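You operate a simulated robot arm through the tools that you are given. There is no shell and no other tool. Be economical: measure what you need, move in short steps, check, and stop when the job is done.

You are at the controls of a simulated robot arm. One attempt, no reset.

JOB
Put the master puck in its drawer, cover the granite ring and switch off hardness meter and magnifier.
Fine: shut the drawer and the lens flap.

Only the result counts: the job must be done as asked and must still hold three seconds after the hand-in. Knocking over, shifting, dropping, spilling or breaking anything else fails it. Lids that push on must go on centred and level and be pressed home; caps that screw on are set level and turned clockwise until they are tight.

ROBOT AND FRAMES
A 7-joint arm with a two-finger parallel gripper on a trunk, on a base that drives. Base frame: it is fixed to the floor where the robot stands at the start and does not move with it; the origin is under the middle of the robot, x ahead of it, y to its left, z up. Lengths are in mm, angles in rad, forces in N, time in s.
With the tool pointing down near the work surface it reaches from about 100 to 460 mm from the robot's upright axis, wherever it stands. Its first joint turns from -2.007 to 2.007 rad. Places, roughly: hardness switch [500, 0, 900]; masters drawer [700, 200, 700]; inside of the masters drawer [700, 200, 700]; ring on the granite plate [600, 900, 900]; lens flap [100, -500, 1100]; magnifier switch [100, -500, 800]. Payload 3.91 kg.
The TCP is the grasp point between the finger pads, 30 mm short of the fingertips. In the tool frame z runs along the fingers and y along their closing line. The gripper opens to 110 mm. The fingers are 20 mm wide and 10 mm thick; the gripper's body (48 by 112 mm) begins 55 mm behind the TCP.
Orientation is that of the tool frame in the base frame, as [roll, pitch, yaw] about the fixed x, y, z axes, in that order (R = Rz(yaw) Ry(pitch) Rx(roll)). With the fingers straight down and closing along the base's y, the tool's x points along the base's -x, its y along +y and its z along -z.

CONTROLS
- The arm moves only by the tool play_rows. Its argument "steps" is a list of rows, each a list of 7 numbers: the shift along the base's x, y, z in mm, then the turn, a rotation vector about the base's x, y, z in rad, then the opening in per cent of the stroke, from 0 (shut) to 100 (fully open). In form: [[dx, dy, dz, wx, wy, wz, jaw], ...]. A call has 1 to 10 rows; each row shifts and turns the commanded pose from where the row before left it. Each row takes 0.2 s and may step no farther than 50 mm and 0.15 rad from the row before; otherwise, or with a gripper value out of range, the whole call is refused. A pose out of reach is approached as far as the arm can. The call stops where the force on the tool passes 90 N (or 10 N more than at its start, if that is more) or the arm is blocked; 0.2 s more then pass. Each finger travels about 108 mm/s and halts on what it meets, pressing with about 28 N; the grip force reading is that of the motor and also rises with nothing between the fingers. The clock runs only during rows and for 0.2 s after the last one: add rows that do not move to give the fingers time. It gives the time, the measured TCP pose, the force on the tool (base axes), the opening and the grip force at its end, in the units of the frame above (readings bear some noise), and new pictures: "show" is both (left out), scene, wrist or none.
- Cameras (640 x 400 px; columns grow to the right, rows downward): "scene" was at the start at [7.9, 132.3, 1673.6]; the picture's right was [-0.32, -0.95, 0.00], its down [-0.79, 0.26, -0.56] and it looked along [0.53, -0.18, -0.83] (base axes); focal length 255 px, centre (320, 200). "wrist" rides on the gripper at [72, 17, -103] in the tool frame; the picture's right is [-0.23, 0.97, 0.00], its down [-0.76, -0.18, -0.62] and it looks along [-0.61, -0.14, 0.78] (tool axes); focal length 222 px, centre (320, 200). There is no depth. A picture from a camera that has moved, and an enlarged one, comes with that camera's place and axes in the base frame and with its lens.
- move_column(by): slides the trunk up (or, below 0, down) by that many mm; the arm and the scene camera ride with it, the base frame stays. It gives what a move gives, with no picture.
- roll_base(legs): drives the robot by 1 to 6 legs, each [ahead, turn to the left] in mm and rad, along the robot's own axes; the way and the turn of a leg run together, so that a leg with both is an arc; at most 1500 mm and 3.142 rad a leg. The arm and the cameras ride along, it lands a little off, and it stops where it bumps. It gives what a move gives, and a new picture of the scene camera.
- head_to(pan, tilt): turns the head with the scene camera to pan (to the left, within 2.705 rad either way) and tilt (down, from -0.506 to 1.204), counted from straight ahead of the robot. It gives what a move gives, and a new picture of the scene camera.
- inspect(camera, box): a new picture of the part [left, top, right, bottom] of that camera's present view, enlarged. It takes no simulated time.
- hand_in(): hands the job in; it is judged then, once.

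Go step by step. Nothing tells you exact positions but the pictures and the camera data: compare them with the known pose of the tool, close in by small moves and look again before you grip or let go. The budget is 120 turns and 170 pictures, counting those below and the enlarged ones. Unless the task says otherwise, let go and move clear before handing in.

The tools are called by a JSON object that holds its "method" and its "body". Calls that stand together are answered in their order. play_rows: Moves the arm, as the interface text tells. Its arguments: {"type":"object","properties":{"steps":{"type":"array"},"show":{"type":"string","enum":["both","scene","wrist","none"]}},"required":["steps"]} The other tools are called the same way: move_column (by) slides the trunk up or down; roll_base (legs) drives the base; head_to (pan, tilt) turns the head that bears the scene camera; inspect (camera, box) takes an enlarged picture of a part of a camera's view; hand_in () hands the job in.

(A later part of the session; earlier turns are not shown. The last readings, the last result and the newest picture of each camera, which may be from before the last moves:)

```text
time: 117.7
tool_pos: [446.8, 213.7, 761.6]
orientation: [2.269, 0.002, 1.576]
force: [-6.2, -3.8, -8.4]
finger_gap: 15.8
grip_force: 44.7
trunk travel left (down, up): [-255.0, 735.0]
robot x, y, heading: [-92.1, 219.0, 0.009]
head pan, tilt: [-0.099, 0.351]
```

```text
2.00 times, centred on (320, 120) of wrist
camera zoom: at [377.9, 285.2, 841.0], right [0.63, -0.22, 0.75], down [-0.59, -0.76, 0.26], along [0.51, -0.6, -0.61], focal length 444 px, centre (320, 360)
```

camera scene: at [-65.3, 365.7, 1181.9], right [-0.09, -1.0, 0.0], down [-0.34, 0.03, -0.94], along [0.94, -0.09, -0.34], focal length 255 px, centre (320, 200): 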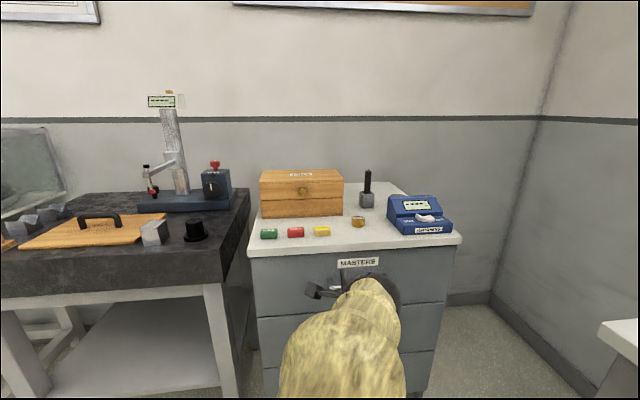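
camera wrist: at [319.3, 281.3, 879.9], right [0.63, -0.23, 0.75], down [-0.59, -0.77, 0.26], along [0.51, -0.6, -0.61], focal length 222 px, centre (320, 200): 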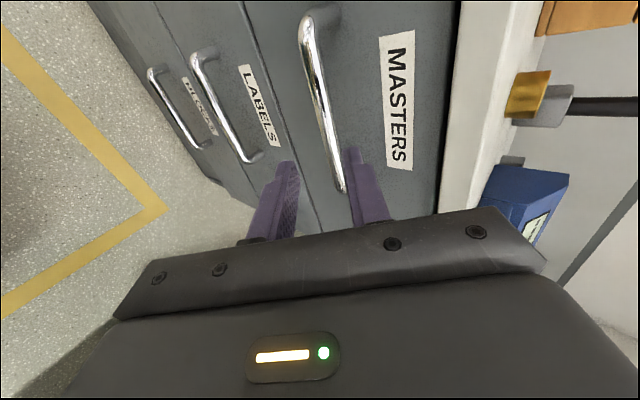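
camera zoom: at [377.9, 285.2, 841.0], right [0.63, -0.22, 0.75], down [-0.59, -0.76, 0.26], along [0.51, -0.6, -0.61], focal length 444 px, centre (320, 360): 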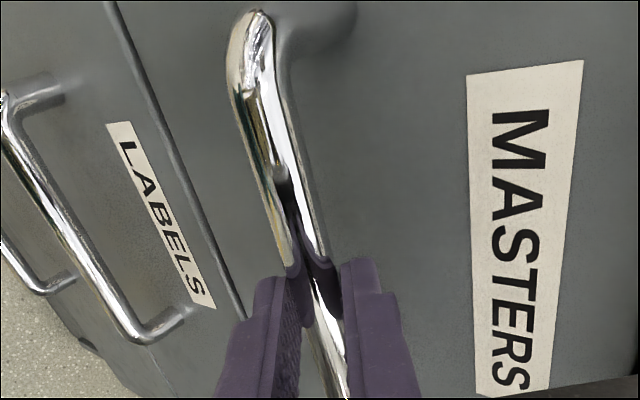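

Gripped the handle bar. I pull gently with the arm first, then with the base.

{"method": "play_rows", "body": {"steps": [[-10, 0, 0, 0, 0, 0, 0], [-15, 0, 0, 0, 0, 0, 0], [-20, 0, 0, 0, 0, 0, 0]], "show": "scene"}}

```text
time: 118.5
tool_pos: [403.2, 213.0, 760.9]
orientation: [2.266, 0.0, 1.574]
force: [0.0, 0.8, 3.6]
finger_gap: 16.1
grip_force: 44.9
trunk travel left (down, up): [-255.0, 735.0]
robot x, y, heading: [-98.8, 222.8, 0.006]
head pan, tilt: [-0.099, 0.351]
camera scene: at [-65.4, 365.9, 1182.1], right [-0.09, -1.0, 0.0], down [-0.34, 0.03, -0.94], along [0.94, -0.09, -0.34], focal length 255 px, centre (320, 200)
```

scene: 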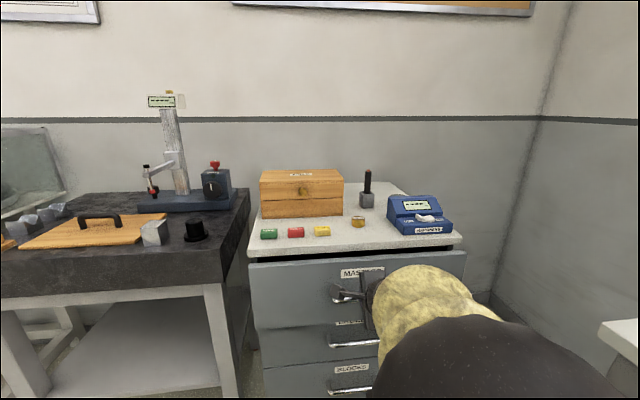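

{"method": "roll_base", "body": {"legs": [[-160, 0]]}}

{"method": "head_to", "body": {"pan": -0.1, "tilt": 0.6}}

```text
time: 120.0
tool_pos: [239.6, 210.1, 761.4]
orientation: [2.265, -0.002, 1.569]
force: [-0.5, -23.4, 16.5]
finger_gap: 15.9
grip_force: 45.1
trunk travel left (down, up): [-255.0, 735.0]
robot x, y, heading: [-262.5, 218.6, 0.004]
head pan, tilt: [-0.099, 0.351]
camera scene: at [-230.7, 362.7, 1182.3], right [-0.09, -1.0, 0.0], down [-0.34, 0.03, -0.94], along [0.94, -0.09, -0.34], focal length 255 px, centre (320, 200)
```

scene: 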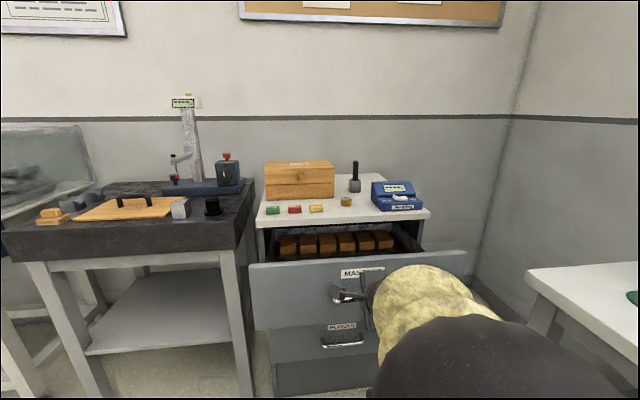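

```text
time: 120.7
tool_pos: [240.2, 208.9, 759.8]
orientation: [2.265, 0.0, 1.567]
force: [1.7, -7.2, 9.0]
finger_gap: 16.1
grip_force: 44.9
trunk travel left (down, up): [-255.0, 735.0]
robot x, y, heading: [-262.5, 220.3, 0.004]
head pan, tilt: [-0.099, 0.6]
camera scene: at [-234.7, 364.6, 1159.3], right [-0.09, -1.0, 0.0], down [-0.56, 0.05, -0.83], along [0.82, -0.08, -0.56], focal length 255 px, centre (320, 200)
```

scene: 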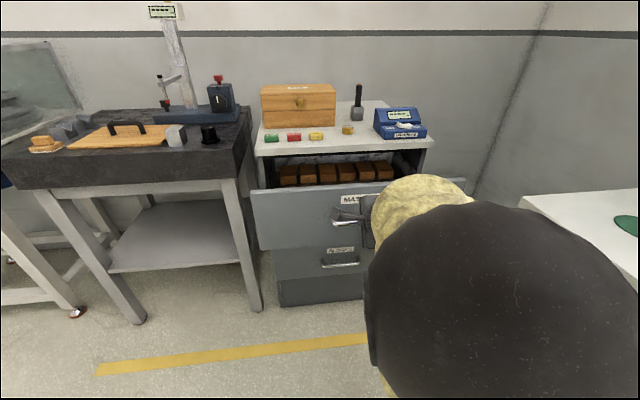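

The drawer is ~207 open, with a row of wooden boxes at the back. I let go and withdraw.

{"method": "play_rows", "body": {"steps": [[0, 0, 0, 0, 0, 0, 28], [-10, 0, 8, 0, 0, 0, 28], [-15, 0, 13, 0, 0, 0, 28], [-20, 0, 17, 0, 0, 0, 30], [-20, 0, 25, 0, 0, 0, 40]], "show": "none"}}

{"method": "move_column", "body": {"by": 390}}

{"method": "head_to", "body": {"pan": -0.1, "tilt": 0.85}}

{"method": "inspect", "body": {"camera": "scene", "box": [220, 60, 480, 240]}}

```text
time: 121.9
tool_pos: [172.2, 212.3, 821.3]
orientation: [2.268, -0.003, 1.571]
force: [0.2, -0.2, 0.2]
finger_gap: 43.9
grip_force: 0.0
trunk travel left (down, up): [-255.0, 735.0]
robot x, y, heading: [-261.1, 218.5, 0.005]
head pan, tilt: [-0.099, 0.6]
```

```text
time: 125.7
tool_pos: [171.6, 212.9, 1211.0]
orientation: [2.266, 0.001, 1.57]
force: [-0.5, 0.3, 0.4]
finger_gap: 43.8
grip_force: 0.1
trunk travel left (down, up): [-645.0, 345.0]
robot x, y, heading: [-259.6, 219.9, 0.003]
head pan, tilt: [-0.099, 0.6]
```

```text
time: 126.5
tool_pos: [173.5, 213.7, 1211.3]
orientation: [2.267, -0.001, 1.569]
force: [-0.4, -1.1, -0.7]
finger_gap: 43.9
grip_force: 0.0
trunk travel left (down, up): [-645.0, 345.0]
robot x, y, heading: [-259.2, 218.3, 0.006]
head pan, tilt: [-0.099, 0.85]
camera scene: at [-244.3, 366.1, 1528.3], right [-0.09, -1.0, 0.0], down [-0.75, 0.07, -0.66], along [0.66, -0.06, -0.75], focal length 255 px, centre (320, 200)
```

scene: 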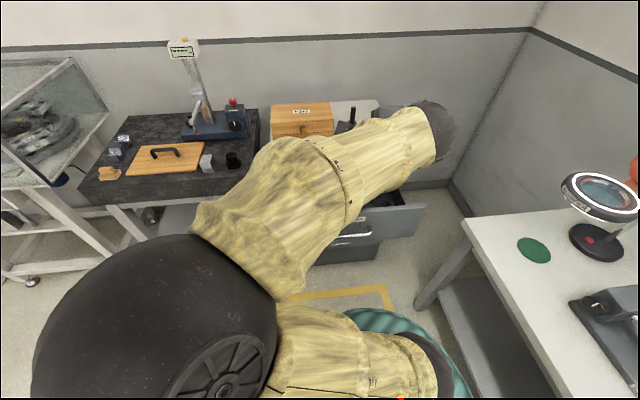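

```text
2.22 times, centred on (350, 150) of scene
camera zoom: at [-244.3, 366.1, 1528.3], right [-0.09, -1.0, 0.0], down [-0.75, 0.07, -0.66], along [0.66, -0.06, -0.75], focal length 567 px, centre (253, 311)
```

zoom: 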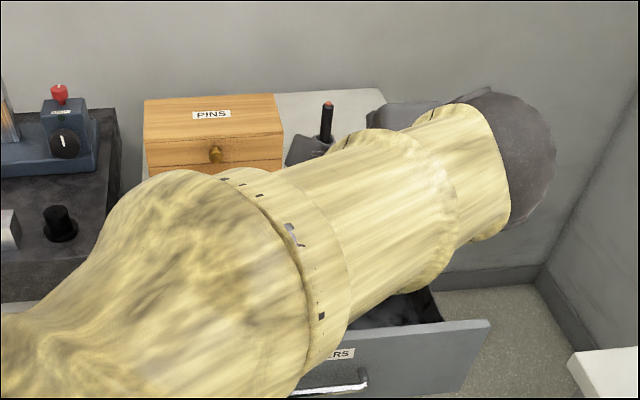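

I turn the tool to point straight down again, above the drawer.

{"method": "play_rows", "body": {"steps": [[0, 0, 0, 0, 0.146, 0, 60], [0, 0, 0, 0, 0.146, 0, 60], [0, 0, 0, 0, 0.146, 0, 60], [0, 0, 0, 0, 0.146, 0, 60], [0, 0, 0, 0, 0.146, 0, 60], [0, 0, 0, 0, 0.145, 0, 60]], "show": "none"}}

{"method": "play_rows", "body": {"steps": [[0, 0, 0, 0, 0, 0.146, 60], [0, 0, 0, 0, 0, 0.146, 60], [0, 0, 0, 0, 0, 0.146, 60], [0, 0, 0, 0, 0, 0.146, 60], [0, 0, 0, 0, 0, 0.146, 60], [0, 0, 0, 0, 0, 0.146, 60], [0, 0, 0, 0, 0, 0.146, 60], [0, 0, 0, 0, 0, 0.146, 60], [0, 0, 0, 0, 0, 0.146, 60], [0, 0, 0, 0, 0, 0.146, 60]], "show": "both"}}

```text
time: 127.8
tool_pos: [173.5, 211.5, 1211.6]
orientation: [-3.138, 0.0, 1.571]
force: [0.4, -0.7, -0.1]
finger_gap: 65.9
grip_force: 0.1
trunk travel left (down, up): [-645.0, 345.0]
robot x, y, heading: [-258.8, 218.1, 0.003]
head pan, tilt: [-0.099, 0.85]
```

```text
time: 130.1
tool_pos: [171.9, 212.1, 1210.9]
orientation: [-3.141, 0.002, 3.033]
force: [0.1, 0.7, -0.5]
finger_gap: 66.1
grip_force: 0.1
trunk travel left (down, up): [-645.0, 345.0]
robot x, y, heading: [-263.2, 219.4, 0.006]
head pan, tilt: [-0.099, 0.85]
camera scene: at [-244.4, 365.9, 1528.2], right [-0.09, -1.0, 0.0], down [-0.75, 0.07, -0.66], along [0.66, -0.06, -0.75], focal length 255 px, centre (320, 200)
camera wrist: at [101.2, 236.0, 1315.6], right [0.33, 0.94, 0.0], down [0.74, -0.26, 0.62], along [0.59, -0.21, -0.78], focal length 222 px, centre (320, 200)
```

scene: 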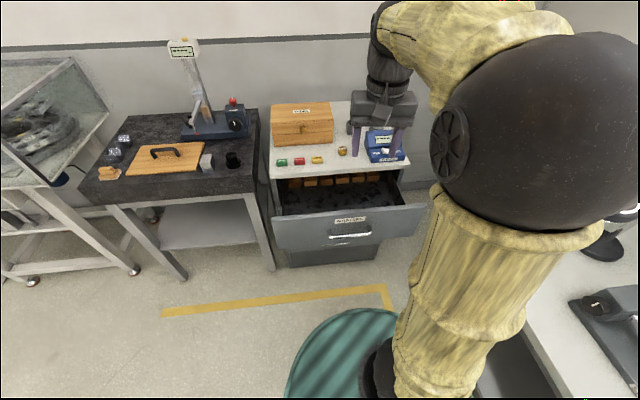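
wrist: 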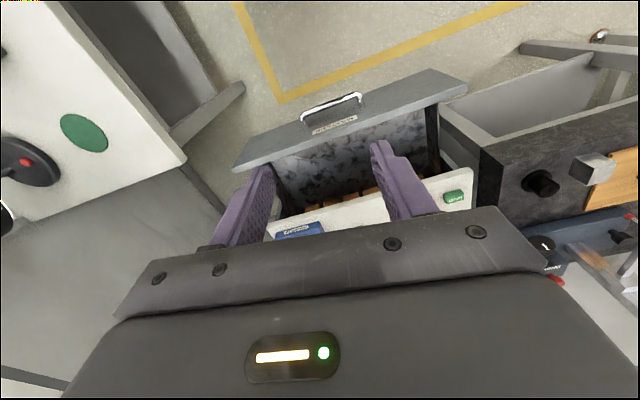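

{"method": "inspect", "body": {"camera": "scene", "box": [260, 90, 420, 250]}}

{"method": "inspect", "body": {"camera": "scene", "box": [280, 160, 410, 230]}}

{"method": "inspect", "body": {"camera": "wrist", "box": [0, 100, 120, 240]}}

```text
2.50 times, centred on (340, 170) of scene
camera zoom: at [-244.4, 365.9, 1528.2], right [-0.09, -1.0, 0.0], down [-0.75, 0.07, -0.66], along [0.66, -0.06, -0.75], focal length 638 px, centre (270, 275)
```

zoom: 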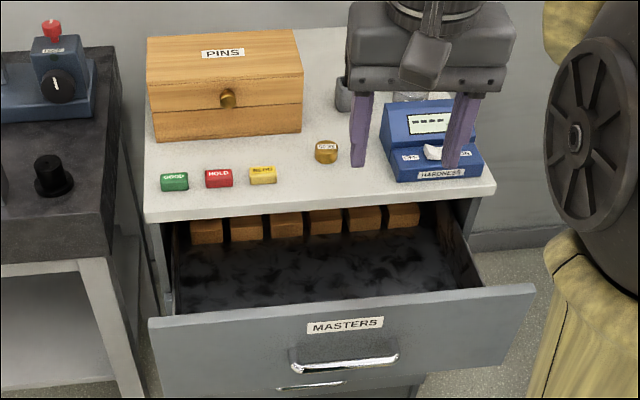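

```text
4.92 times, centred on (345, 195) of scene
camera zoom: at [-244.4, 365.9, 1528.2], right [-0.09, -1.0, 0.0], down [-0.75, 0.07, -0.66], along [0.66, -0.06, -0.75], focal length 1257 px, centre (197, 225)
```

zoom: 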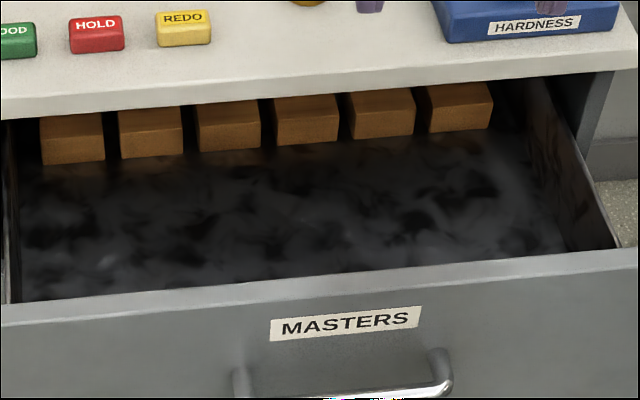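

```text
2.86 times, centred on (60, 170) of wrist
camera zoom: at [101.2, 236.0, 1315.6], right [0.33, 0.94, 0.0], down [0.74, -0.26, 0.62], along [0.59, -0.21, -0.78], focal length 635 px, centre (1063, 286)
```

zoom: 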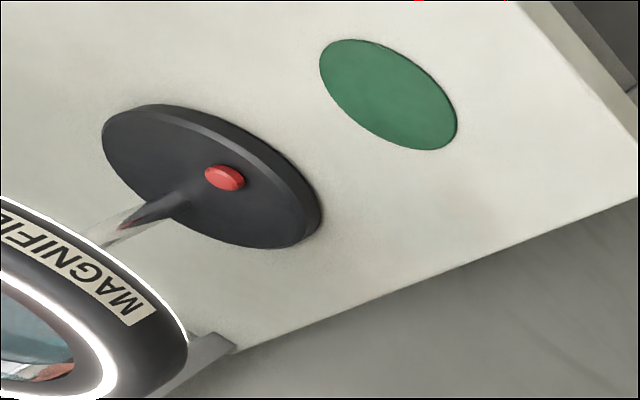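

The brass 38.00 puck (the master) is at about [592, 194, 872]; the grey one is a hardness test block beside its meter. I drive closer with the tool high.

{"method": "roll_base", "body": {"legs": [[290, 0]]}}

{"method": "inspect", "body": {"camera": "wrist", "box": [140, 50, 500, 240]}}

```text
time: 132.0
tool_pos: [455.8, 213.3, 1211.0]
orientation: [3.14, -0.001, 3.03]
force: [0.0, -0.4, 0.2]
finger_gap: 66.3
grip_force: 0.1
trunk travel left (down, up): [-645.0, 345.0]
robot x, y, heading: [19.4, 219.3, 0.006]
head pan, tilt: [-0.099, 0.85]
camera scene: at [38.8, 367.4, 1528.2], right [-0.09, -1.0, 0.0], down [-0.75, 0.07, -0.66], along [0.66, -0.06, -0.75], focal length 255 px, centre (320, 200)
```

scene: 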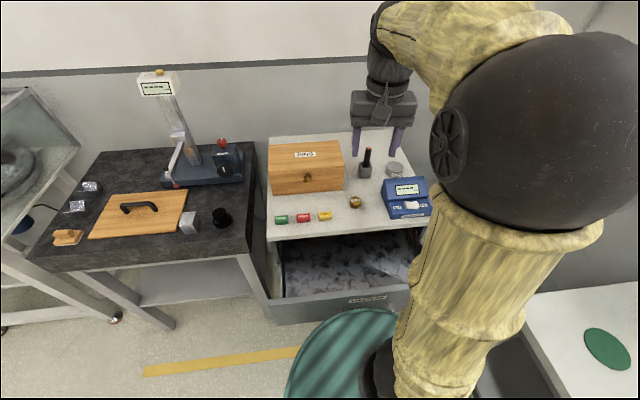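

```text
1.78 times, centred on (320, 145) of wrist
camera zoom: at [384.3, 237.6, 1315.2], right [0.33, 0.94, 0.0], down [0.74, -0.26, 0.62], along [0.59, -0.21, -0.78], focal length 395 px, centre (320, 298)
```

zoom: 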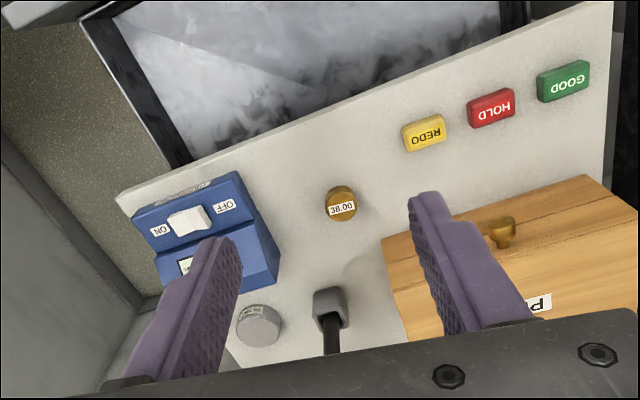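

I drive 30 nearer, lower the trunk and tilt the tool slightly ahead above the puck.

{"method": "roll_base", "body": {"legs": [[35, 0]]}}

{"method": "move_column", "body": {"by": -230}}

{"method": "play_rows", "body": {"steps": [[15, -5, 0, 0, 0, 0.11, 48], [15, -5, 0, 0, -0.12, 0, 48], [15, -5, 0, 0, -0.12, 0, 48], [20, -4, 0, 0, -0.11, 0, 48], [20, 0, 0, 0, 0, 0, 48]], "show": "both"}}

```text
time: 132.9
tool_pos: [492.3, 213.9, 1211.0]
orientation: [3.14, -0.001, 3.029]
force: [0.5, -0.1, -0.8]
finger_gap: 66.2
grip_force: 0.0
trunk travel left (down, up): [-645.0, 345.0]
robot x, y, heading: [55.5, 222.4, 0.009]
head pan, tilt: [-0.099, 0.85]
camera scene: at [74.8, 367.7, 1528.2], right [-0.09, -1.0, 0.0], down [-0.75, 0.07, -0.66], along [0.66, -0.06, -0.75], focal length 255 px, centre (320, 200)
```

scene: 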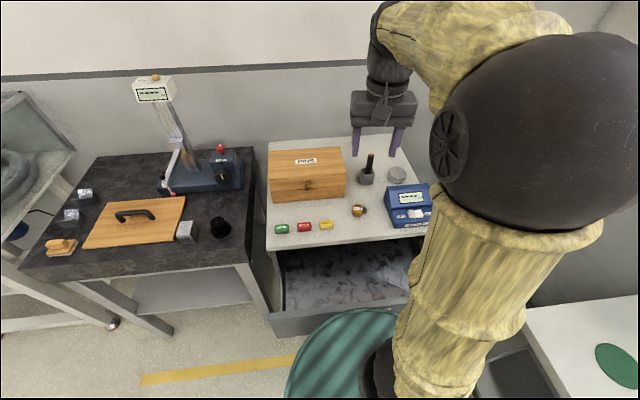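

```text
time: 135.3
tool_pos: [489.9, 215.0, 981.5]
orientation: [-3.141, 0.001, 3.031]
force: [-0.5, -0.4, -0.1]
finger_gap: 66.0
grip_force: 0.1
trunk travel left (down, up): [-415.0, 575.0]
robot x, y, heading: [55.6, 223.5, 0.002]
head pan, tilt: [-0.099, 0.85]
```

```text
time: 136.5
tool_pos: [574.9, 197.5, 982.6]
orientation: [-3.141, 0.352, 3.139]
force: [0.2, -0.4, 0.0]
finger_gap: 52.8
grip_force: 0.0
trunk travel left (down, up): [-415.0, 575.0]
robot x, y, heading: [55.4, 218.5, 0.003]
head pan, tilt: [-0.099, 0.85]
camera scene: at [73.0, 367.5, 1298.2], right [-0.09, -1.0, 0.0], down [-0.75, 0.07, -0.66], along [0.66, -0.06, -0.75], focal length 255 px, centre (320, 200)
camera wrist: at [470.6, 212.4, 1054.4], right [0.21, 0.97, 0.08], down [0.5, -0.18, 0.85], along [0.84, -0.14, -0.53], focal length 222 px, centre (320, 200)
```

scene: 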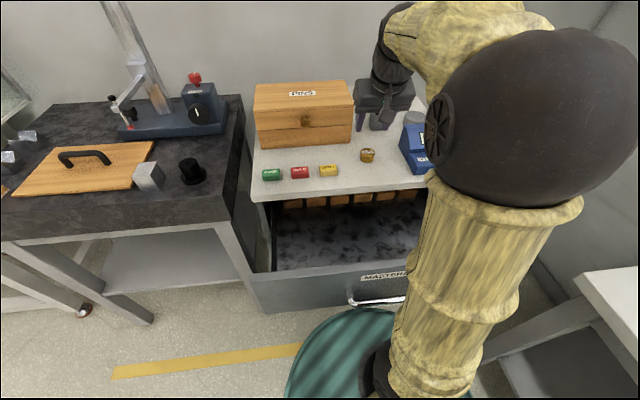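
wrist: 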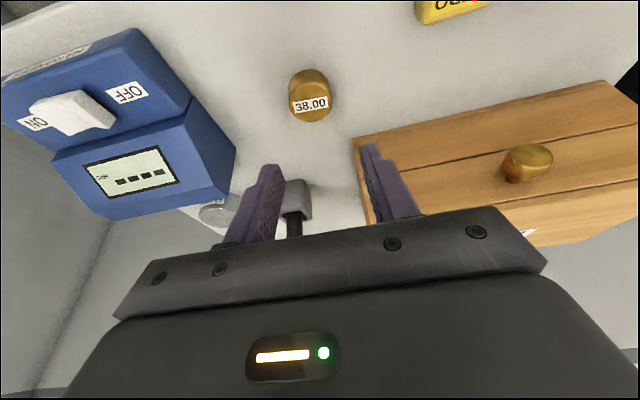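

Puck at about [588, 194, 872]. I descend.

{"method": "play_rows", "body": {"steps": [[3, -2, -20, 0, 0, 0, 46], [2, -2, -20, 0, 0, 0, 46], [0, 0, -20, 0, 0, 0, 46]], "show": "both"}}

```text
time: 137.3
tool_pos: [580.7, 192.2, 922.4]
orientation: [3.141, 0.352, 3.139]
force: [-0.5, -0.2, -0.4]
finger_gap: 50.9
grip_force: 0.1
trunk travel left (down, up): [-415.0, 575.0]
robot x, y, heading: [57.9, 220.0, 0.006]
head pan, tilt: [-0.099, 0.85]
camera scene: at [73.0, 367.6, 1298.3], right [-0.09, -1.0, 0.0], down [-0.75, 0.07, -0.66], along [0.66, -0.06, -0.75], focal length 255 px, centre (320, 200)
camera wrist: at [476.3, 208.7, 995.7], right [0.21, 0.97, 0.08], down [0.5, -0.18, 0.85], along [0.84, -0.14, -0.53], focal length 222 px, centre (320, 200)
```

scene: 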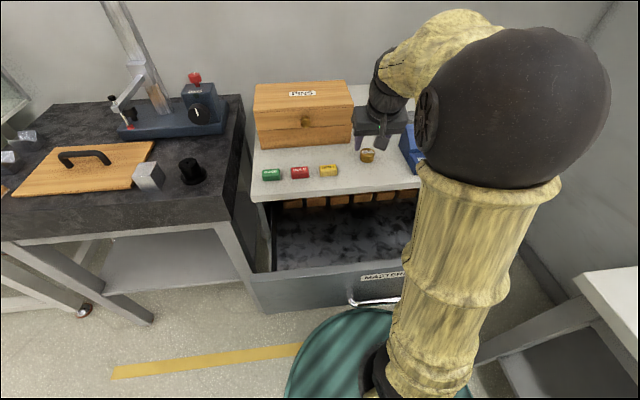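
wrist: 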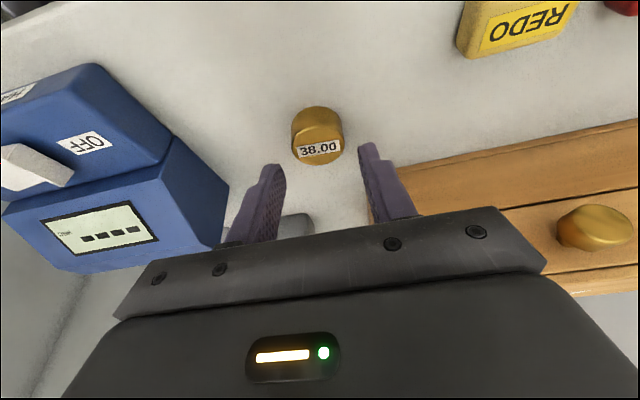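

{"method": "play_rows", "body": {"steps": [[0, 0, -12, 0, 0, 0, 46], [0, 0, -8, 0, 0, 0, 46], [0, 0, -5, 0, 0, 0, 46]], "show": "wrist"}}

{"method": "inspect", "body": {"camera": "scene", "box": [330, 110, 430, 190]}}

```text
time: 138.1
tool_pos: [581.2, 189.4, 896.3]
orientation: [-3.142, 0.351, 3.139]
force: [-0.3, 0.3, 0.4]
finger_gap: 50.7
grip_force: 0.0
trunk travel left (down, up): [-415.0, 575.0]
robot x, y, heading: [55.2, 224.3, 0.002]
head pan, tilt: [-0.099, 0.85]
camera wrist: at [476.6, 206.9, 969.9], right [0.21, 0.97, 0.08], down [0.5, -0.18, 0.85], along [0.84, -0.14, -0.53], focal length 222 px, centre (320, 200)
```

wrist: 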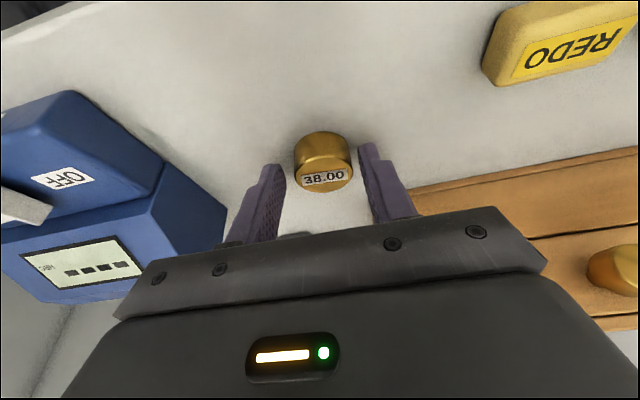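

```text
5.00 times, centred on (380, 150) of scene
camera zoom: at [73.1, 367.6, 1298.2], right [-0.09, -1.0, 0.0], down [-0.75, 0.07, -0.66], along [0.66, -0.06, -0.75], focal length 1276 px, centre (20, 450)
```

zoom: 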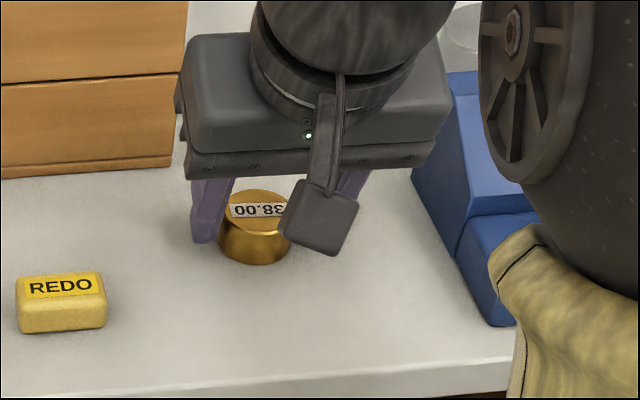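

{"method": "play_rows", "body": {"steps": [[4, 3, -2, 0, 0, 0, 46], [0, 0, -2, 0, 0, 0, 46]], "show": "none"}}

{"method": "inspect", "body": {"camera": "wrist", "box": [220, 90, 430, 220]}}

```text
time: 138.7
tool_pos: [584.9, 193.7, 892.0]
orientation: [3.14, 0.35, 3.139]
force: [-0.1, -0.1, 0.0]
finger_gap: 50.4
grip_force: 0.1
trunk travel left (down, up): [-415.0, 575.0]
robot x, y, heading: [56.3, 221.4, 0.008]
head pan, tilt: [-0.099, 0.85]
```

```text
3.05 times, centred on (325, 155) of wrist
camera zoom: at [480.2, 209.9, 965.3], right [0.22, 0.97, 0.08], down [0.5, -0.18, 0.85], along [0.84, -0.14, -0.53], focal length 677 px, centre (305, 337)
```

zoom: 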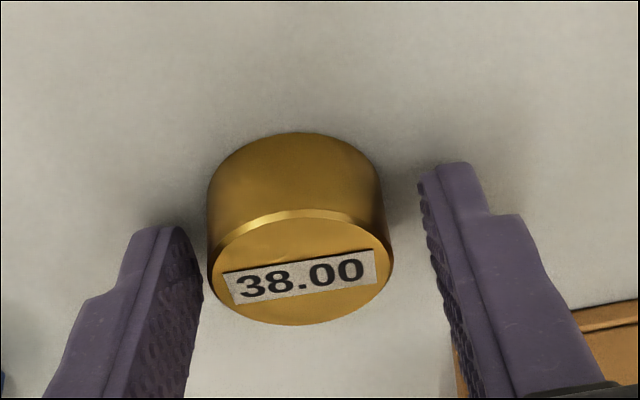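

{"method": "play_rows", "body": {"steps": [[0, -2, -2, 0, 0, 0, 42], [0, 0, 0, 0, 0, 0, 25], [0, 0, 0, 0, 0, 0, 25], [0, 0, 0, 0, 0, 0, 10], [0, 0, 0, 0, 0, 0, 10]], "show": "none"}}

{"method": "inspect", "body": {"camera": "wrist", "box": [220, 90, 430, 220]}}

```text
time: 139.9
tool_pos: [584.0, 193.0, 891.7]
orientation: [3.14, 0.351, 3.141]
force: [0.9, 0.3, 7.7]
finger_gap: 36.7
grip_force: 28.2
trunk travel left (down, up): [-415.0, 575.0]
robot x, y, heading: [60.5, 221.0, 0.003]
head pan, tilt: [-0.099, 0.85]
```

```text
3.05 times, centred on (325, 155) of wrist
camera zoom: at [479.6, 208.9, 964.6], right [0.21, 0.97, 0.08], down [0.5, -0.18, 0.85], along [0.84, -0.14, -0.52], focal length 677 px, centre (305, 337)
```

zoom: 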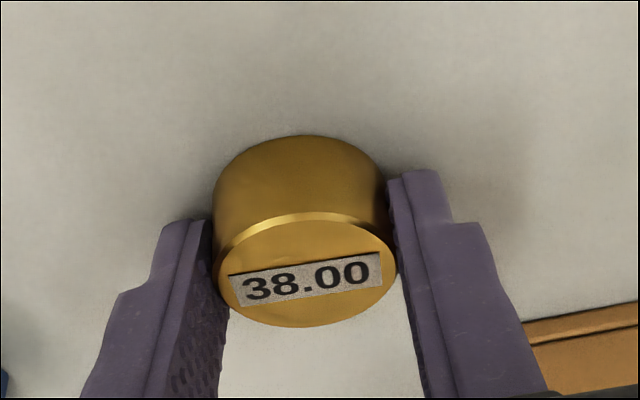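

{"method": "play_rows", "body": {"steps": [[0, 0, 10, 0, 0, 0, 10], [0, 0, 20, 0, 0, 0, 10], [0, 0, 20, 0, 0, 0, 10], [0, 0, 20, 0, 0, 0, 10]], "show": "both"}}

```text
time: 140.9
tool_pos: [583.8, 191.6, 960.8]
orientation: [-3.141, 0.35, 3.14]
force: [0.2, 0.7, -2.6]
finger_gap: 36.8
grip_force: 28.0
trunk travel left (down, up): [-415.0, 575.0]
robot x, y, heading: [56.9, 223.4, 0.003]
head pan, tilt: [-0.099, 0.85]
camera scene: at [73.2, 367.6, 1298.2], right [-0.09, -1.0, 0.0], down [-0.75, 0.07, -0.66], along [0.66, -0.06, -0.75], focal length 255 px, centre (320, 200)
camera wrist: at [479.1, 208.2, 1034.3], right [0.21, 0.97, 0.08], down [0.5, -0.18, 0.85], along [0.84, -0.14, -0.53], focal length 222 px, centre (320, 200)
```

scene: 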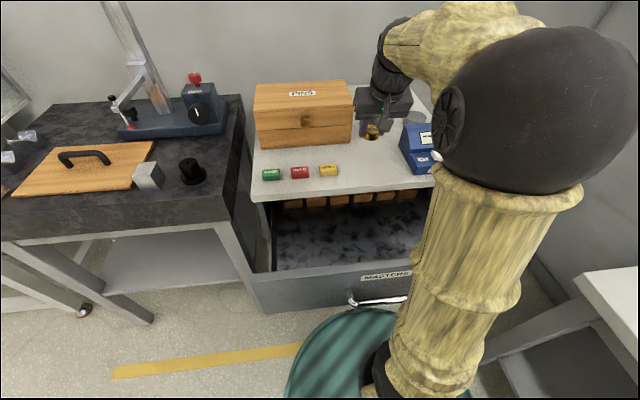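
wrist: 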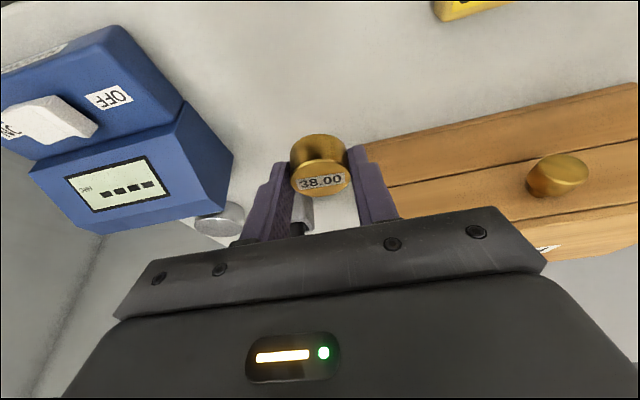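

Puck held. I back up and turn the hand by −90° about the vertical so that the camera clears the drawer front.

{"method": "roll_base", "body": {"legs": [[-215, 0]]}}

{"method": "play_rows", "body": {"steps": [[0, 0, 10, 0, 0, -0.145, 10], [0, 0, 10, 0, 0, -0.145, 10], [0, 0, 10, 0, 0, -0.145, 10], [0, 0, 0, 0, 0, -0.145, 10], [0, 0, 0, 0, 0, -0.145, 10], [0, 0, 0, 0, 0, -0.145, 10], [0, 0, 0, 0, 0, -0.145, 10], [0, 0, 0, 0, 0, -0.145, 10], [0, 0, 0, 0, 0, -0.145, 10], [0, 0, 0, 0, 0, -0.145, 10]], "show": "none"}}

{"method": "head_to", "body": {"pan": -0.1, "tilt": 0.8}}

{"method": "inspect", "body": {"camera": "wrist", "box": [0, 0, 640, 400]}}

```text
time: 142.6
tool_pos: [364.9, 191.7, 961.4]
orientation: [-3.141, 0.351, -3.138]
force: [0.4, 0.2, -0.7]
finger_gap: 37.1
grip_force: 27.7
trunk travel left (down, up): [-415.0, 575.0]
robot x, y, heading: [-165.3, 219.4, 0.002]
head pan, tilt: [-0.099, 0.85]
camera scene: at [-146.3, 366.2, 1298.2], right [-0.09, -1.0, 0.0], down [-0.75, 0.07, -0.66], along [0.66, -0.06, -0.75], focal length 255 px, centre (320, 200)
```

scene: 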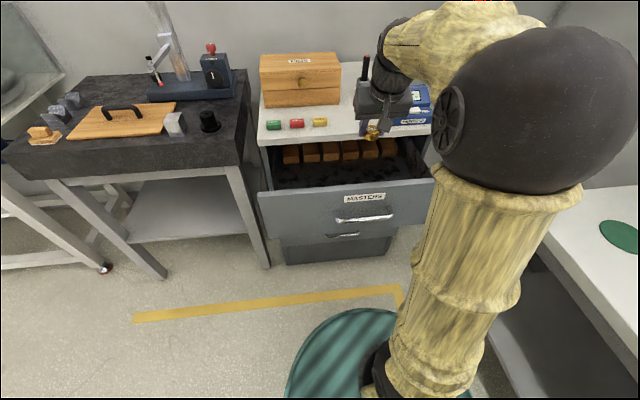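

```text
time: 144.8
tool_pos: [365.6, 191.7, 990.9]
orientation: [-3.142, 0.351, 1.689]
force: [0.5, 0.7, -2.0]
finger_gap: 36.7
grip_force: 28.1
trunk travel left (down, up): [-415.0, 575.0]
robot x, y, heading: [-158.3, 219.5, 0.01]
head pan, tilt: [-0.099, 0.85]
```

```text
time: 145.4
tool_pos: [365.2, 191.8, 990.8]
orientation: [3.141, 0.351, 1.694]
force: [-1.5, -0.4, -1.8]
finger_gap: 37.0
grip_force: 28.3
trunk travel left (down, up): [-415.0, 575.0]
robot x, y, heading: [-162.3, 218.9, 0.011]
head pan, tilt: [-0.099, 0.799]
camera scene: at [-143.7, 366.0, 1302.2], right [-0.09, -1.0, 0.0], down [-0.71, 0.07, -0.7], along [0.69, -0.06, -0.72], focal length 255 px, centre (320, 200)
```

scene: 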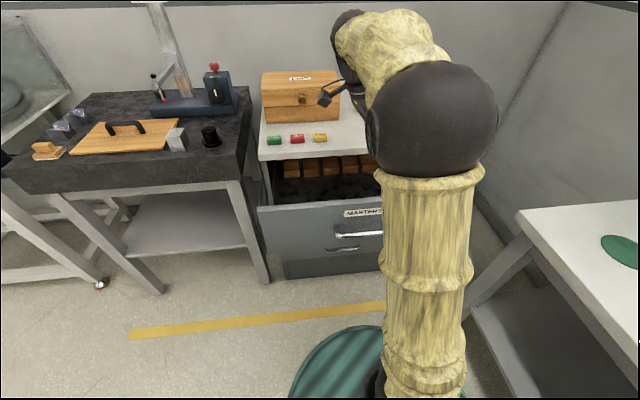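

```text
1.00 times, centred on (320, 200) of wrist
camera zoom: at [367.8, 295.6, 1063.7], right [0.99, -0.09, 0.08], down [-0.12, -0.52, 0.85], along [-0.04, -0.85, -0.53], focal length 222 px, centre (320, 200)
```

zoom: 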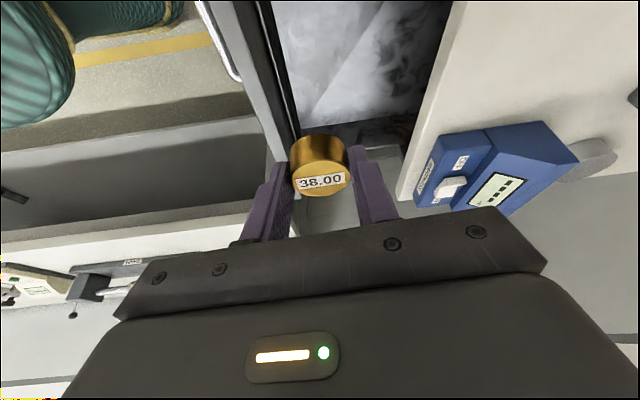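

{"method": "inspect", "body": {"camera": "scene", "box": [255, 130, 395, 250]}}

{"method": "play_rows", "body": {"steps": [[11, 0, 0, 0, 0, -0.12, 10], [11, 0, -30, 0, 0, 0, 10], [0, 0, -40, 0, 0, 0, 10], [0, 0, -40, 0, 0, 0, 10]], "show": "both"}}

```text
3.33 times, centred on (325, 190) of scene
camera zoom: at [-143.7, 366.0, 1302.2], right [-0.09, -1.0, 0.0], down [-0.71, 0.07, -0.7], along [0.69, -0.06, -0.72], focal length 851 px, centre (303, 233)
```

zoom: 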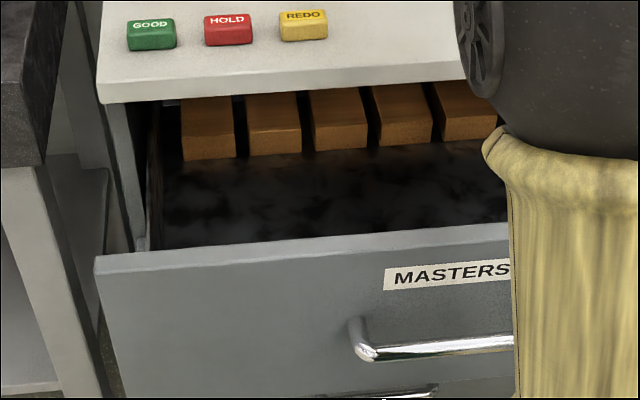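

```text
time: 146.4
tool_pos: [388.1, 191.3, 882.1]
orientation: [3.139, 0.35, 1.571]
force: [-0.4, -0.2, -2.1]
finger_gap: 36.8
grip_force: 28.5
trunk travel left (down, up): [-415.0, 575.0]
robot x, y, heading: [-164.9, 220.3, 0.008]
head pan, tilt: [-0.099, 0.799]
camera scene: at [-143.7, 366.0, 1302.3], right [-0.09, -1.0, 0.0], down [-0.71, 0.07, -0.7], along [0.69, -0.06, -0.72], focal length 255 px, centre (320, 200)
camera wrist: at [403.4, 294.1, 955.8], right [0.97, -0.21, 0.08], down [-0.18, -0.5, 0.85], along [-0.14, -0.84, -0.53], focal length 222 px, centre (320, 200)
```

scene: 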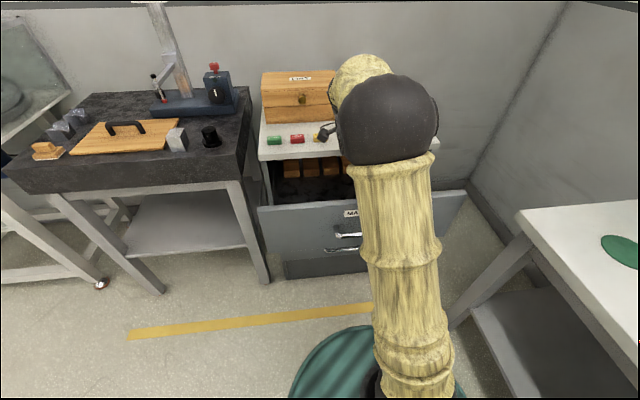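
wrist: 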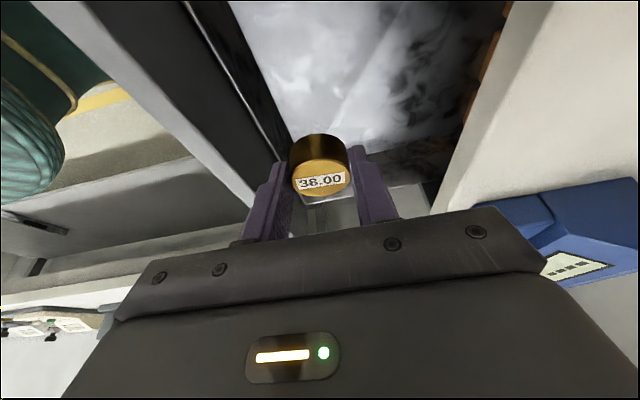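

I lower into the drawer with the trunk, then in small steps.

{"method": "move_column", "body": {"by": -125}}

{"method": "inspect", "body": {"camera": "wrist", "box": [0, 0, 640, 400]}}

{"method": "head_to", "body": {"pan": 0.0, "tilt": 0.75}}

```text
time: 147.9
tool_pos: [388.7, 190.9, 757.1]
orientation: [3.14, 0.35, 1.571]
force: [-0.9, -0.7, -1.6]
finger_gap: 36.8
grip_force: 28.2
trunk travel left (down, up): [-290.0, 700.0]
robot x, y, heading: [-165.8, 218.6, 0.005]
head pan, tilt: [-0.099, 0.799]
```

```text
1.00 times, centred on (320, 200) of wrist
camera zoom: at [403.2, 294.0, 831.2], right [0.97, -0.21, 0.08], down [-0.18, -0.5, 0.85], along [-0.14, -0.84, -0.53], focal length 222 px, centre (320, 200)
```

zoom: 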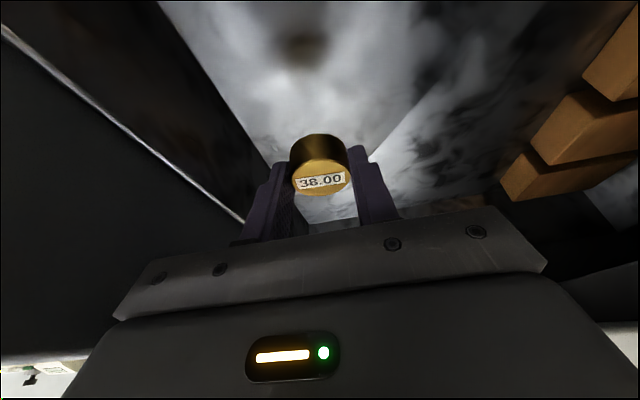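

```text
time: 148.6
tool_pos: [387.5, 190.8, 759.0]
orientation: [3.141, 0.35, 1.574]
force: [-1.4, -0.3, -2.2]
finger_gap: 36.7
grip_force: 28.3
trunk travel left (down, up): [-290.0, 700.0]
robot x, y, heading: [-164.4, 219.3, 0.009]
head pan, tilt: [0.0, 0.75]
camera scene: at [-141.2, 374.0, 1181.2], right [0.01, -1.0, 0.0], down [-0.68, -0.01, -0.73], along [0.73, 0.01, -0.68], focal length 255 px, centre (320, 200)
```

scene: 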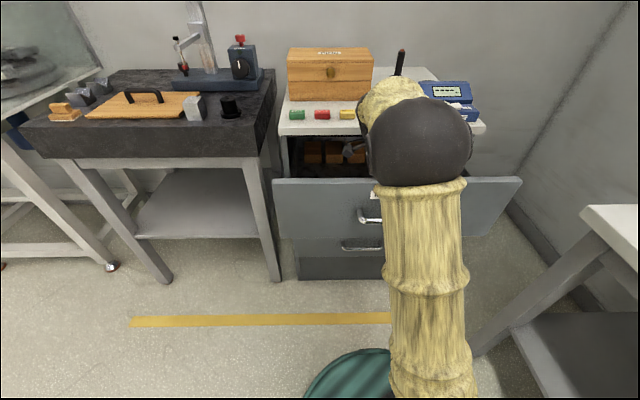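

{"method": "play_rows", "body": {"steps": [[0, 0, -10, 0, 0, 0, 10], [0, 0, -8, 0, 0, 0, 10], [0, 0, -8, 0, 0, 0, 10]], "show": "wrist"}}

```text
time: 149.4
tool_pos: [387.9, 191.0, 730.5]
orientation: [3.14, 0.349, 1.572]
force: [0.0, 0.1, -1.6]
finger_gap: 36.7
grip_force: 28.1
trunk travel left (down, up): [-290.0, 700.0]
robot x, y, heading: [-163.5, 219.4, 0.009]
head pan, tilt: [0.0, 0.75]
camera wrist: at [403.5, 294.3, 804.4], right [0.97, -0.21, 0.08], down [-0.18, -0.5, 0.85], along [-0.14, -0.84, -0.53], focal length 222 px, centre (320, 200)
```

wrist: 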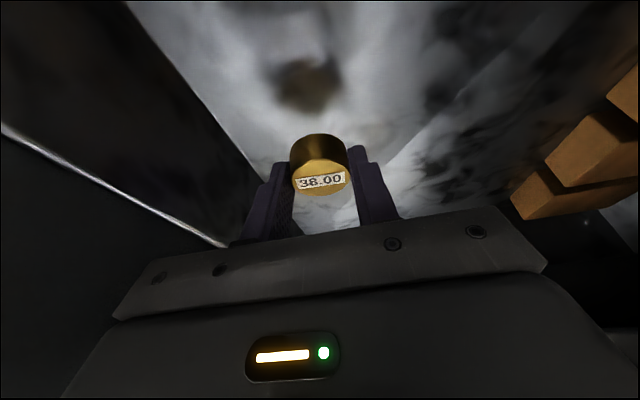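

{"method": "play_rows", "body": {"steps": [[0, 0, -8, 0, 0, 0, 10], [0, 0, -7, 0, 0, 0, 10], [0, 0, -3, 0, 0, 0, 10]], "show": "wrist"}}

```text
time: 150.2
tool_pos: [389.2, 191.0, 714.5]
orientation: [3.14, 0.351, 1.573]
force: [0.0, 0.1, -2.1]
finger_gap: 36.8
grip_force: 28.1
trunk travel left (down, up): [-290.0, 700.0]
robot x, y, heading: [-161.7, 217.2, 0.01]
head pan, tilt: [0.0, 0.75]
camera wrist: at [404.0, 294.1, 787.3], right [0.97, -0.21, 0.08], down [-0.18, -0.5, 0.85], along [-0.14, -0.84, -0.53], focal length 222 px, centre (320, 200)
```

wrist: 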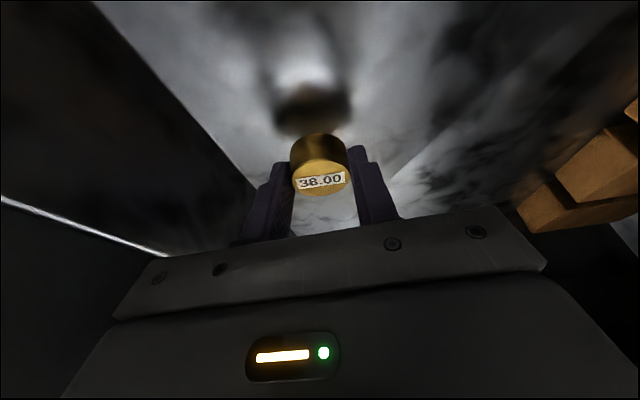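

{"method": "play_rows", "body": {"steps": [[0, 0, -3, 0, 0, 0, 10], [0, 0, -2, 0, 0, 0, 10], [0, 0, -2, 0, 0, 0, 10]], "show": "none"}}

{"method": "inspect", "body": {"camera": "wrist", "box": [220, 60, 430, 220]}}

```text
time: 151.0
tool_pos: [387.1, 191.5, 707.5]
orientation: [-3.141, 0.351, 1.573]
force: [0.3, -0.6, -2.2]
finger_gap: 36.8
grip_force: 27.9
trunk travel left (down, up): [-290.0, 700.0]
robot x, y, heading: [-158.0, 222.3, 0.006]
head pan, tilt: [0.0, 0.75]
```

```text
2.50 times, centred on (325, 140) of wrist
camera zoom: at [403.1, 294.3, 780.3], right [0.97, -0.21, 0.08], down [-0.18, -0.5, 0.85], along [-0.14, -0.84, -0.53], focal length 555 px, centre (308, 350)
```

zoom: 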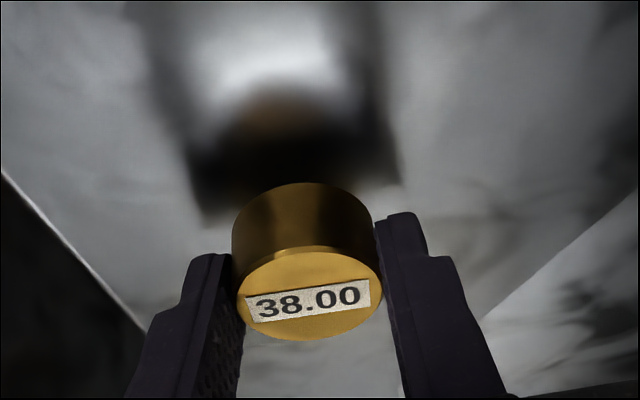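

{"method": "play_rows", "body": {"steps": [[0, 0, -2, 0, 0, 0, 10], [0, 0, -2, 0, 0, 0, 10], [0, 0, -1, 0, 0, 0, 10]], "show": "none"}}

{"method": "inspect", "body": {"camera": "wrist", "box": [220, 60, 430, 220]}}

```text
time: 151.8
tool_pos: [387.9, 191.8, 702.8]
orientation: [-3.141, 0.351, 1.573]
force: [-1.1, 0.1, -1.7]
finger_gap: 36.8
grip_force: 28.5
trunk travel left (down, up): [-290.0, 700.0]
robot x, y, heading: [-164.2, 219.0, 0.011]
head pan, tilt: [0.0, 0.75]
```

```text
2.50 times, centred on (325, 140) of wrist
camera zoom: at [403.5, 295.2, 775.6], right [0.97, -0.21, 0.08], down [-0.18, -0.5, 0.85], along [-0.14, -0.84, -0.53], focal length 555 px, centre (308, 350)
```

zoom: 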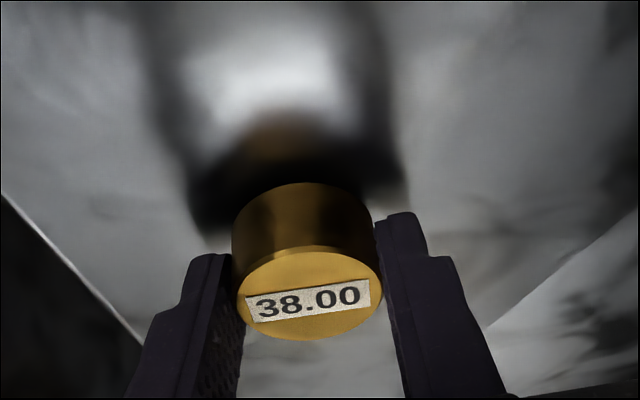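

{"method": "play_rows", "body": {"steps": [[0, 0, -2, 0, 0, 0, 10], [0, 0, -2, 0, 0, 0, 10], [0, 0, -1, 0, 0, 0, 10]], "show": "none"}}

```text
time: 152.6
tool_pos: [387.2, 190.2, 699.1]
orientation: [3.139, 0.352, 1.573]
force: [0.9, 1.9, 9.3]
finger_gap: 36.7
grip_force: 28.0
trunk travel left (down, up): [-290.0, 700.0]
robot x, y, heading: [-163.7, 220.0, 0.005]
head pan, tilt: [0.0, 0.75]
```

Contact with the drawer floor. I release and lift straight out.

{"method": "play_rows", "body": {"steps": [[0, 0, 0, 0, 0, 0, 42], [0, 0, 0, 0, 0, 0, 46], [0, 2, 10, 0, 0, 0, 48], [0, 6, 15, 0, 0, 0, 48], [0, 8, 25, 0, 0, 0, 48], [0, 8, 40, 0, 0, 0, 48], [0, 0, 45, 0, 0, 0, 48], [0, 0, 45, 0, 0, 0, 48]], "show": "wrist"}}

```text
time: 154.4
tool_pos: [388.8, 215.7, 879.2]
orientation: [3.14, 0.35, 1.573]
force: [0.5, 0.8, 0.5]
finger_gap: 52.9
grip_force: 0.0
trunk travel left (down, up): [-290.0, 700.0]
robot x, y, heading: [-164.2, 221.7, 0.001]
head pan, tilt: [0.0, 0.75]
camera wrist: at [404.0, 318.5, 952.6], right [0.97, -0.21, 0.08], down [-0.18, -0.5, 0.85], along [-0.14, -0.84, -0.53], focal length 222 px, centre (320, 200)
```

wrist: 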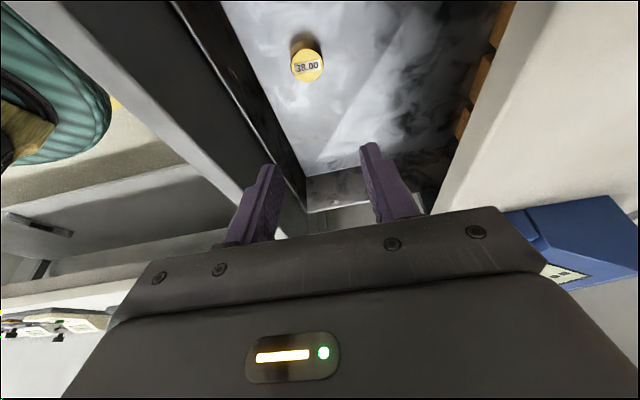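

The master puck stands in the drawer. I lift out, straighten the tool, shut the fingers and go in front of the drawer to push it shut.

{"method": "play_rows", "body": {"steps": [[0, 0, 30, 0.117, 0, 0, 20], [0, 0, 30, 0.117, 0, 0, 0], [0, 0, 20, 0.116, 0, 0, 0]], "show": "none"}}

{"method": "roll_base", "body": {"legs": [[-200, 0]]}}

{"method": "move_column", "body": {"by": -150}}

{"method": "inspect", "body": {"camera": "wrist", "box": [0, 0, 640, 400]}}

```text
time: 155.2
tool_pos: [387.6, 218.4, 957.2]
orientation: [3.141, -0.001, 1.572]
force: [0.2, 1.0, 0.2]
finger_gap: 0.0
grip_force: 28.0
trunk travel left (down, up): [-290.0, 700.0]
robot x, y, heading: [-162.6, 218.4, 0.005]
head pan, tilt: [0.0, 0.75]
```

```text
time: 156.8
tool_pos: [186.7, 214.0, 958.6]
orientation: [3.139, 0.001, 1.569]
force: [-0.3, 0.5, 0.2]
finger_gap: 0.0
grip_force: 27.6
trunk travel left (down, up): [-290.0, 700.0]
robot x, y, heading: [-363.5, 219.6, 0.004]
head pan, tilt: [0.0, 0.75]
camera scene: at [-342.3, 372.6, 1181.3], right [0.0, -1.0, 0.0], down [-0.68, 0.0, -0.73], along [0.73, 0.0, -0.68], focal length 255 px, centre (320, 200)
```

scene: 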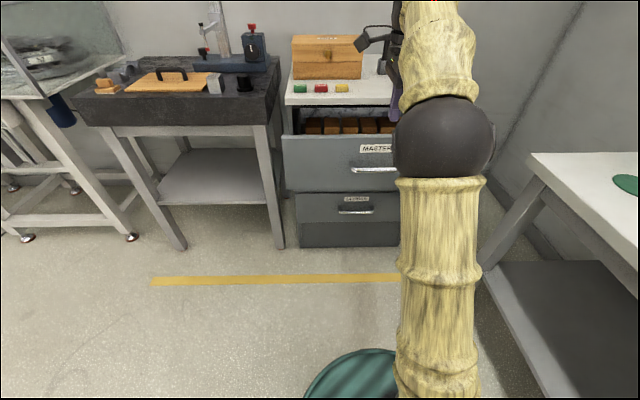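

```text
time: 158.6
tool_pos: [186.8, 214.5, 808.4]
orientation: [3.139, 0.001, 1.57]
force: [0.0, 0.2, -0.8]
finger_gap: 0.0
grip_force: 28.4
trunk travel left (down, up): [-140.0, 850.0]
robot x, y, heading: [-368.1, 216.9, 0.009]
head pan, tilt: [0.0, 0.75]
```

```text
1.00 times, centred on (320, 200) of wrist
camera zoom: at [202.0, 285.7, 912.2], right [0.97, -0.23, 0.0], down [-0.18, -0.76, 0.62], along [-0.14, -0.61, -0.78], focal length 222 px, centre (320, 200)
```

zoom: 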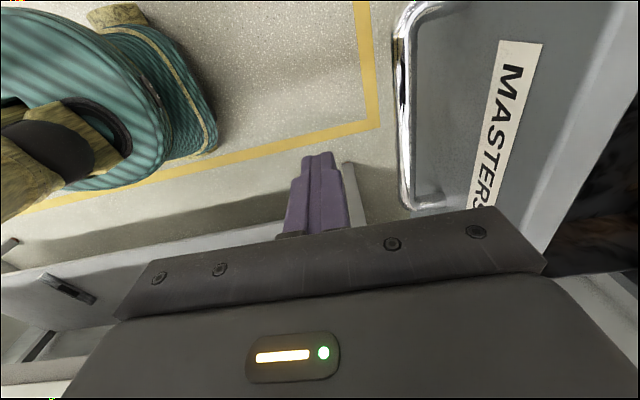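

I tilt the tool forward so that only the fingertips push the panel above the handle.

{"method": "play_rows", "body": {"steps": [[0, 0, 0, 0, -0.146, 0, 0], [0, 0, 0, 0, -0.146, 0, 0], [0, 0, 0, 0, -0.146, 0, 0], [0, 0, 0, 0, -0.146, 0, 0], [0, 0, 0, 0, -0.146, 0, 0], [0, 0, 0, 0, -0.143, 0, 0]], "show": "none"}}

{"method": "roll_base", "body": {"legs": [[55, 0]]}}

{"method": "inspect", "body": {"camera": "wrist", "box": [0, 0, 640, 400]}}

```text
time: 160.0
tool_pos: [185.5, 213.8, 807.9]
orientation: [2.266, -0.001, 1.568]
force: [0.7, 0.8, -0.2]
finger_gap: 0.0
grip_force: 27.5
trunk travel left (down, up): [-140.0, 850.0]
robot x, y, heading: [-365.8, 216.1, 0.007]
head pan, tilt: [0.0, 0.75]
```

```text
time: 160.9
tool_pos: [241.0, 215.6, 808.7]
orientation: [2.267, 0.001, 1.569]
force: [-0.1, 1.0, 0.3]
finger_gap: 0.0
grip_force: 28.0
trunk travel left (down, up): [-140.0, 850.0]
robot x, y, heading: [-304.4, 222.0, 0.008]
head pan, tilt: [0.0, 0.75]
camera scene: at [-286.8, 372.9, 1031.2], right [0.01, -1.0, 0.0], down [-0.68, 0.0, -0.73], along [0.73, 0.0, -0.68], focal length 255 px, centre (320, 200)
```

scene: 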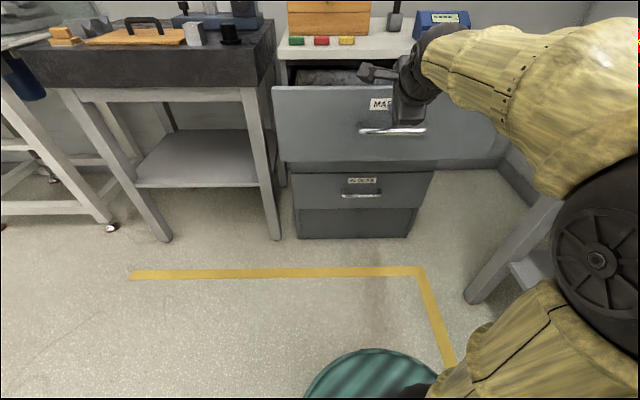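

```text
1.00 times, centred on (320, 200) of wrist
camera zoom: at [172.5, 286.4, 888.8], right [0.62, -0.23, 0.75], down [-0.59, -0.76, 0.26], along [0.51, -0.61, -0.61], focal length 222 px, centre (320, 200)
```

zoom: 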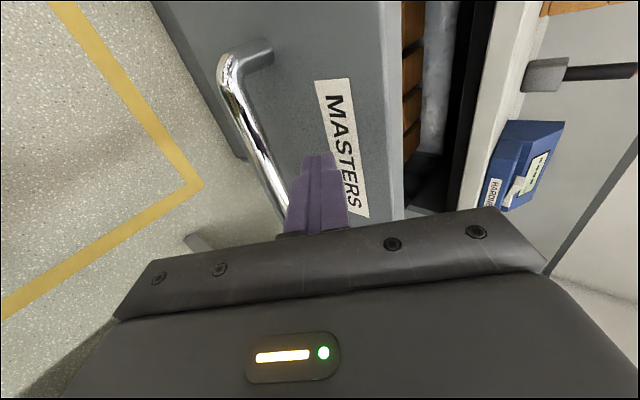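

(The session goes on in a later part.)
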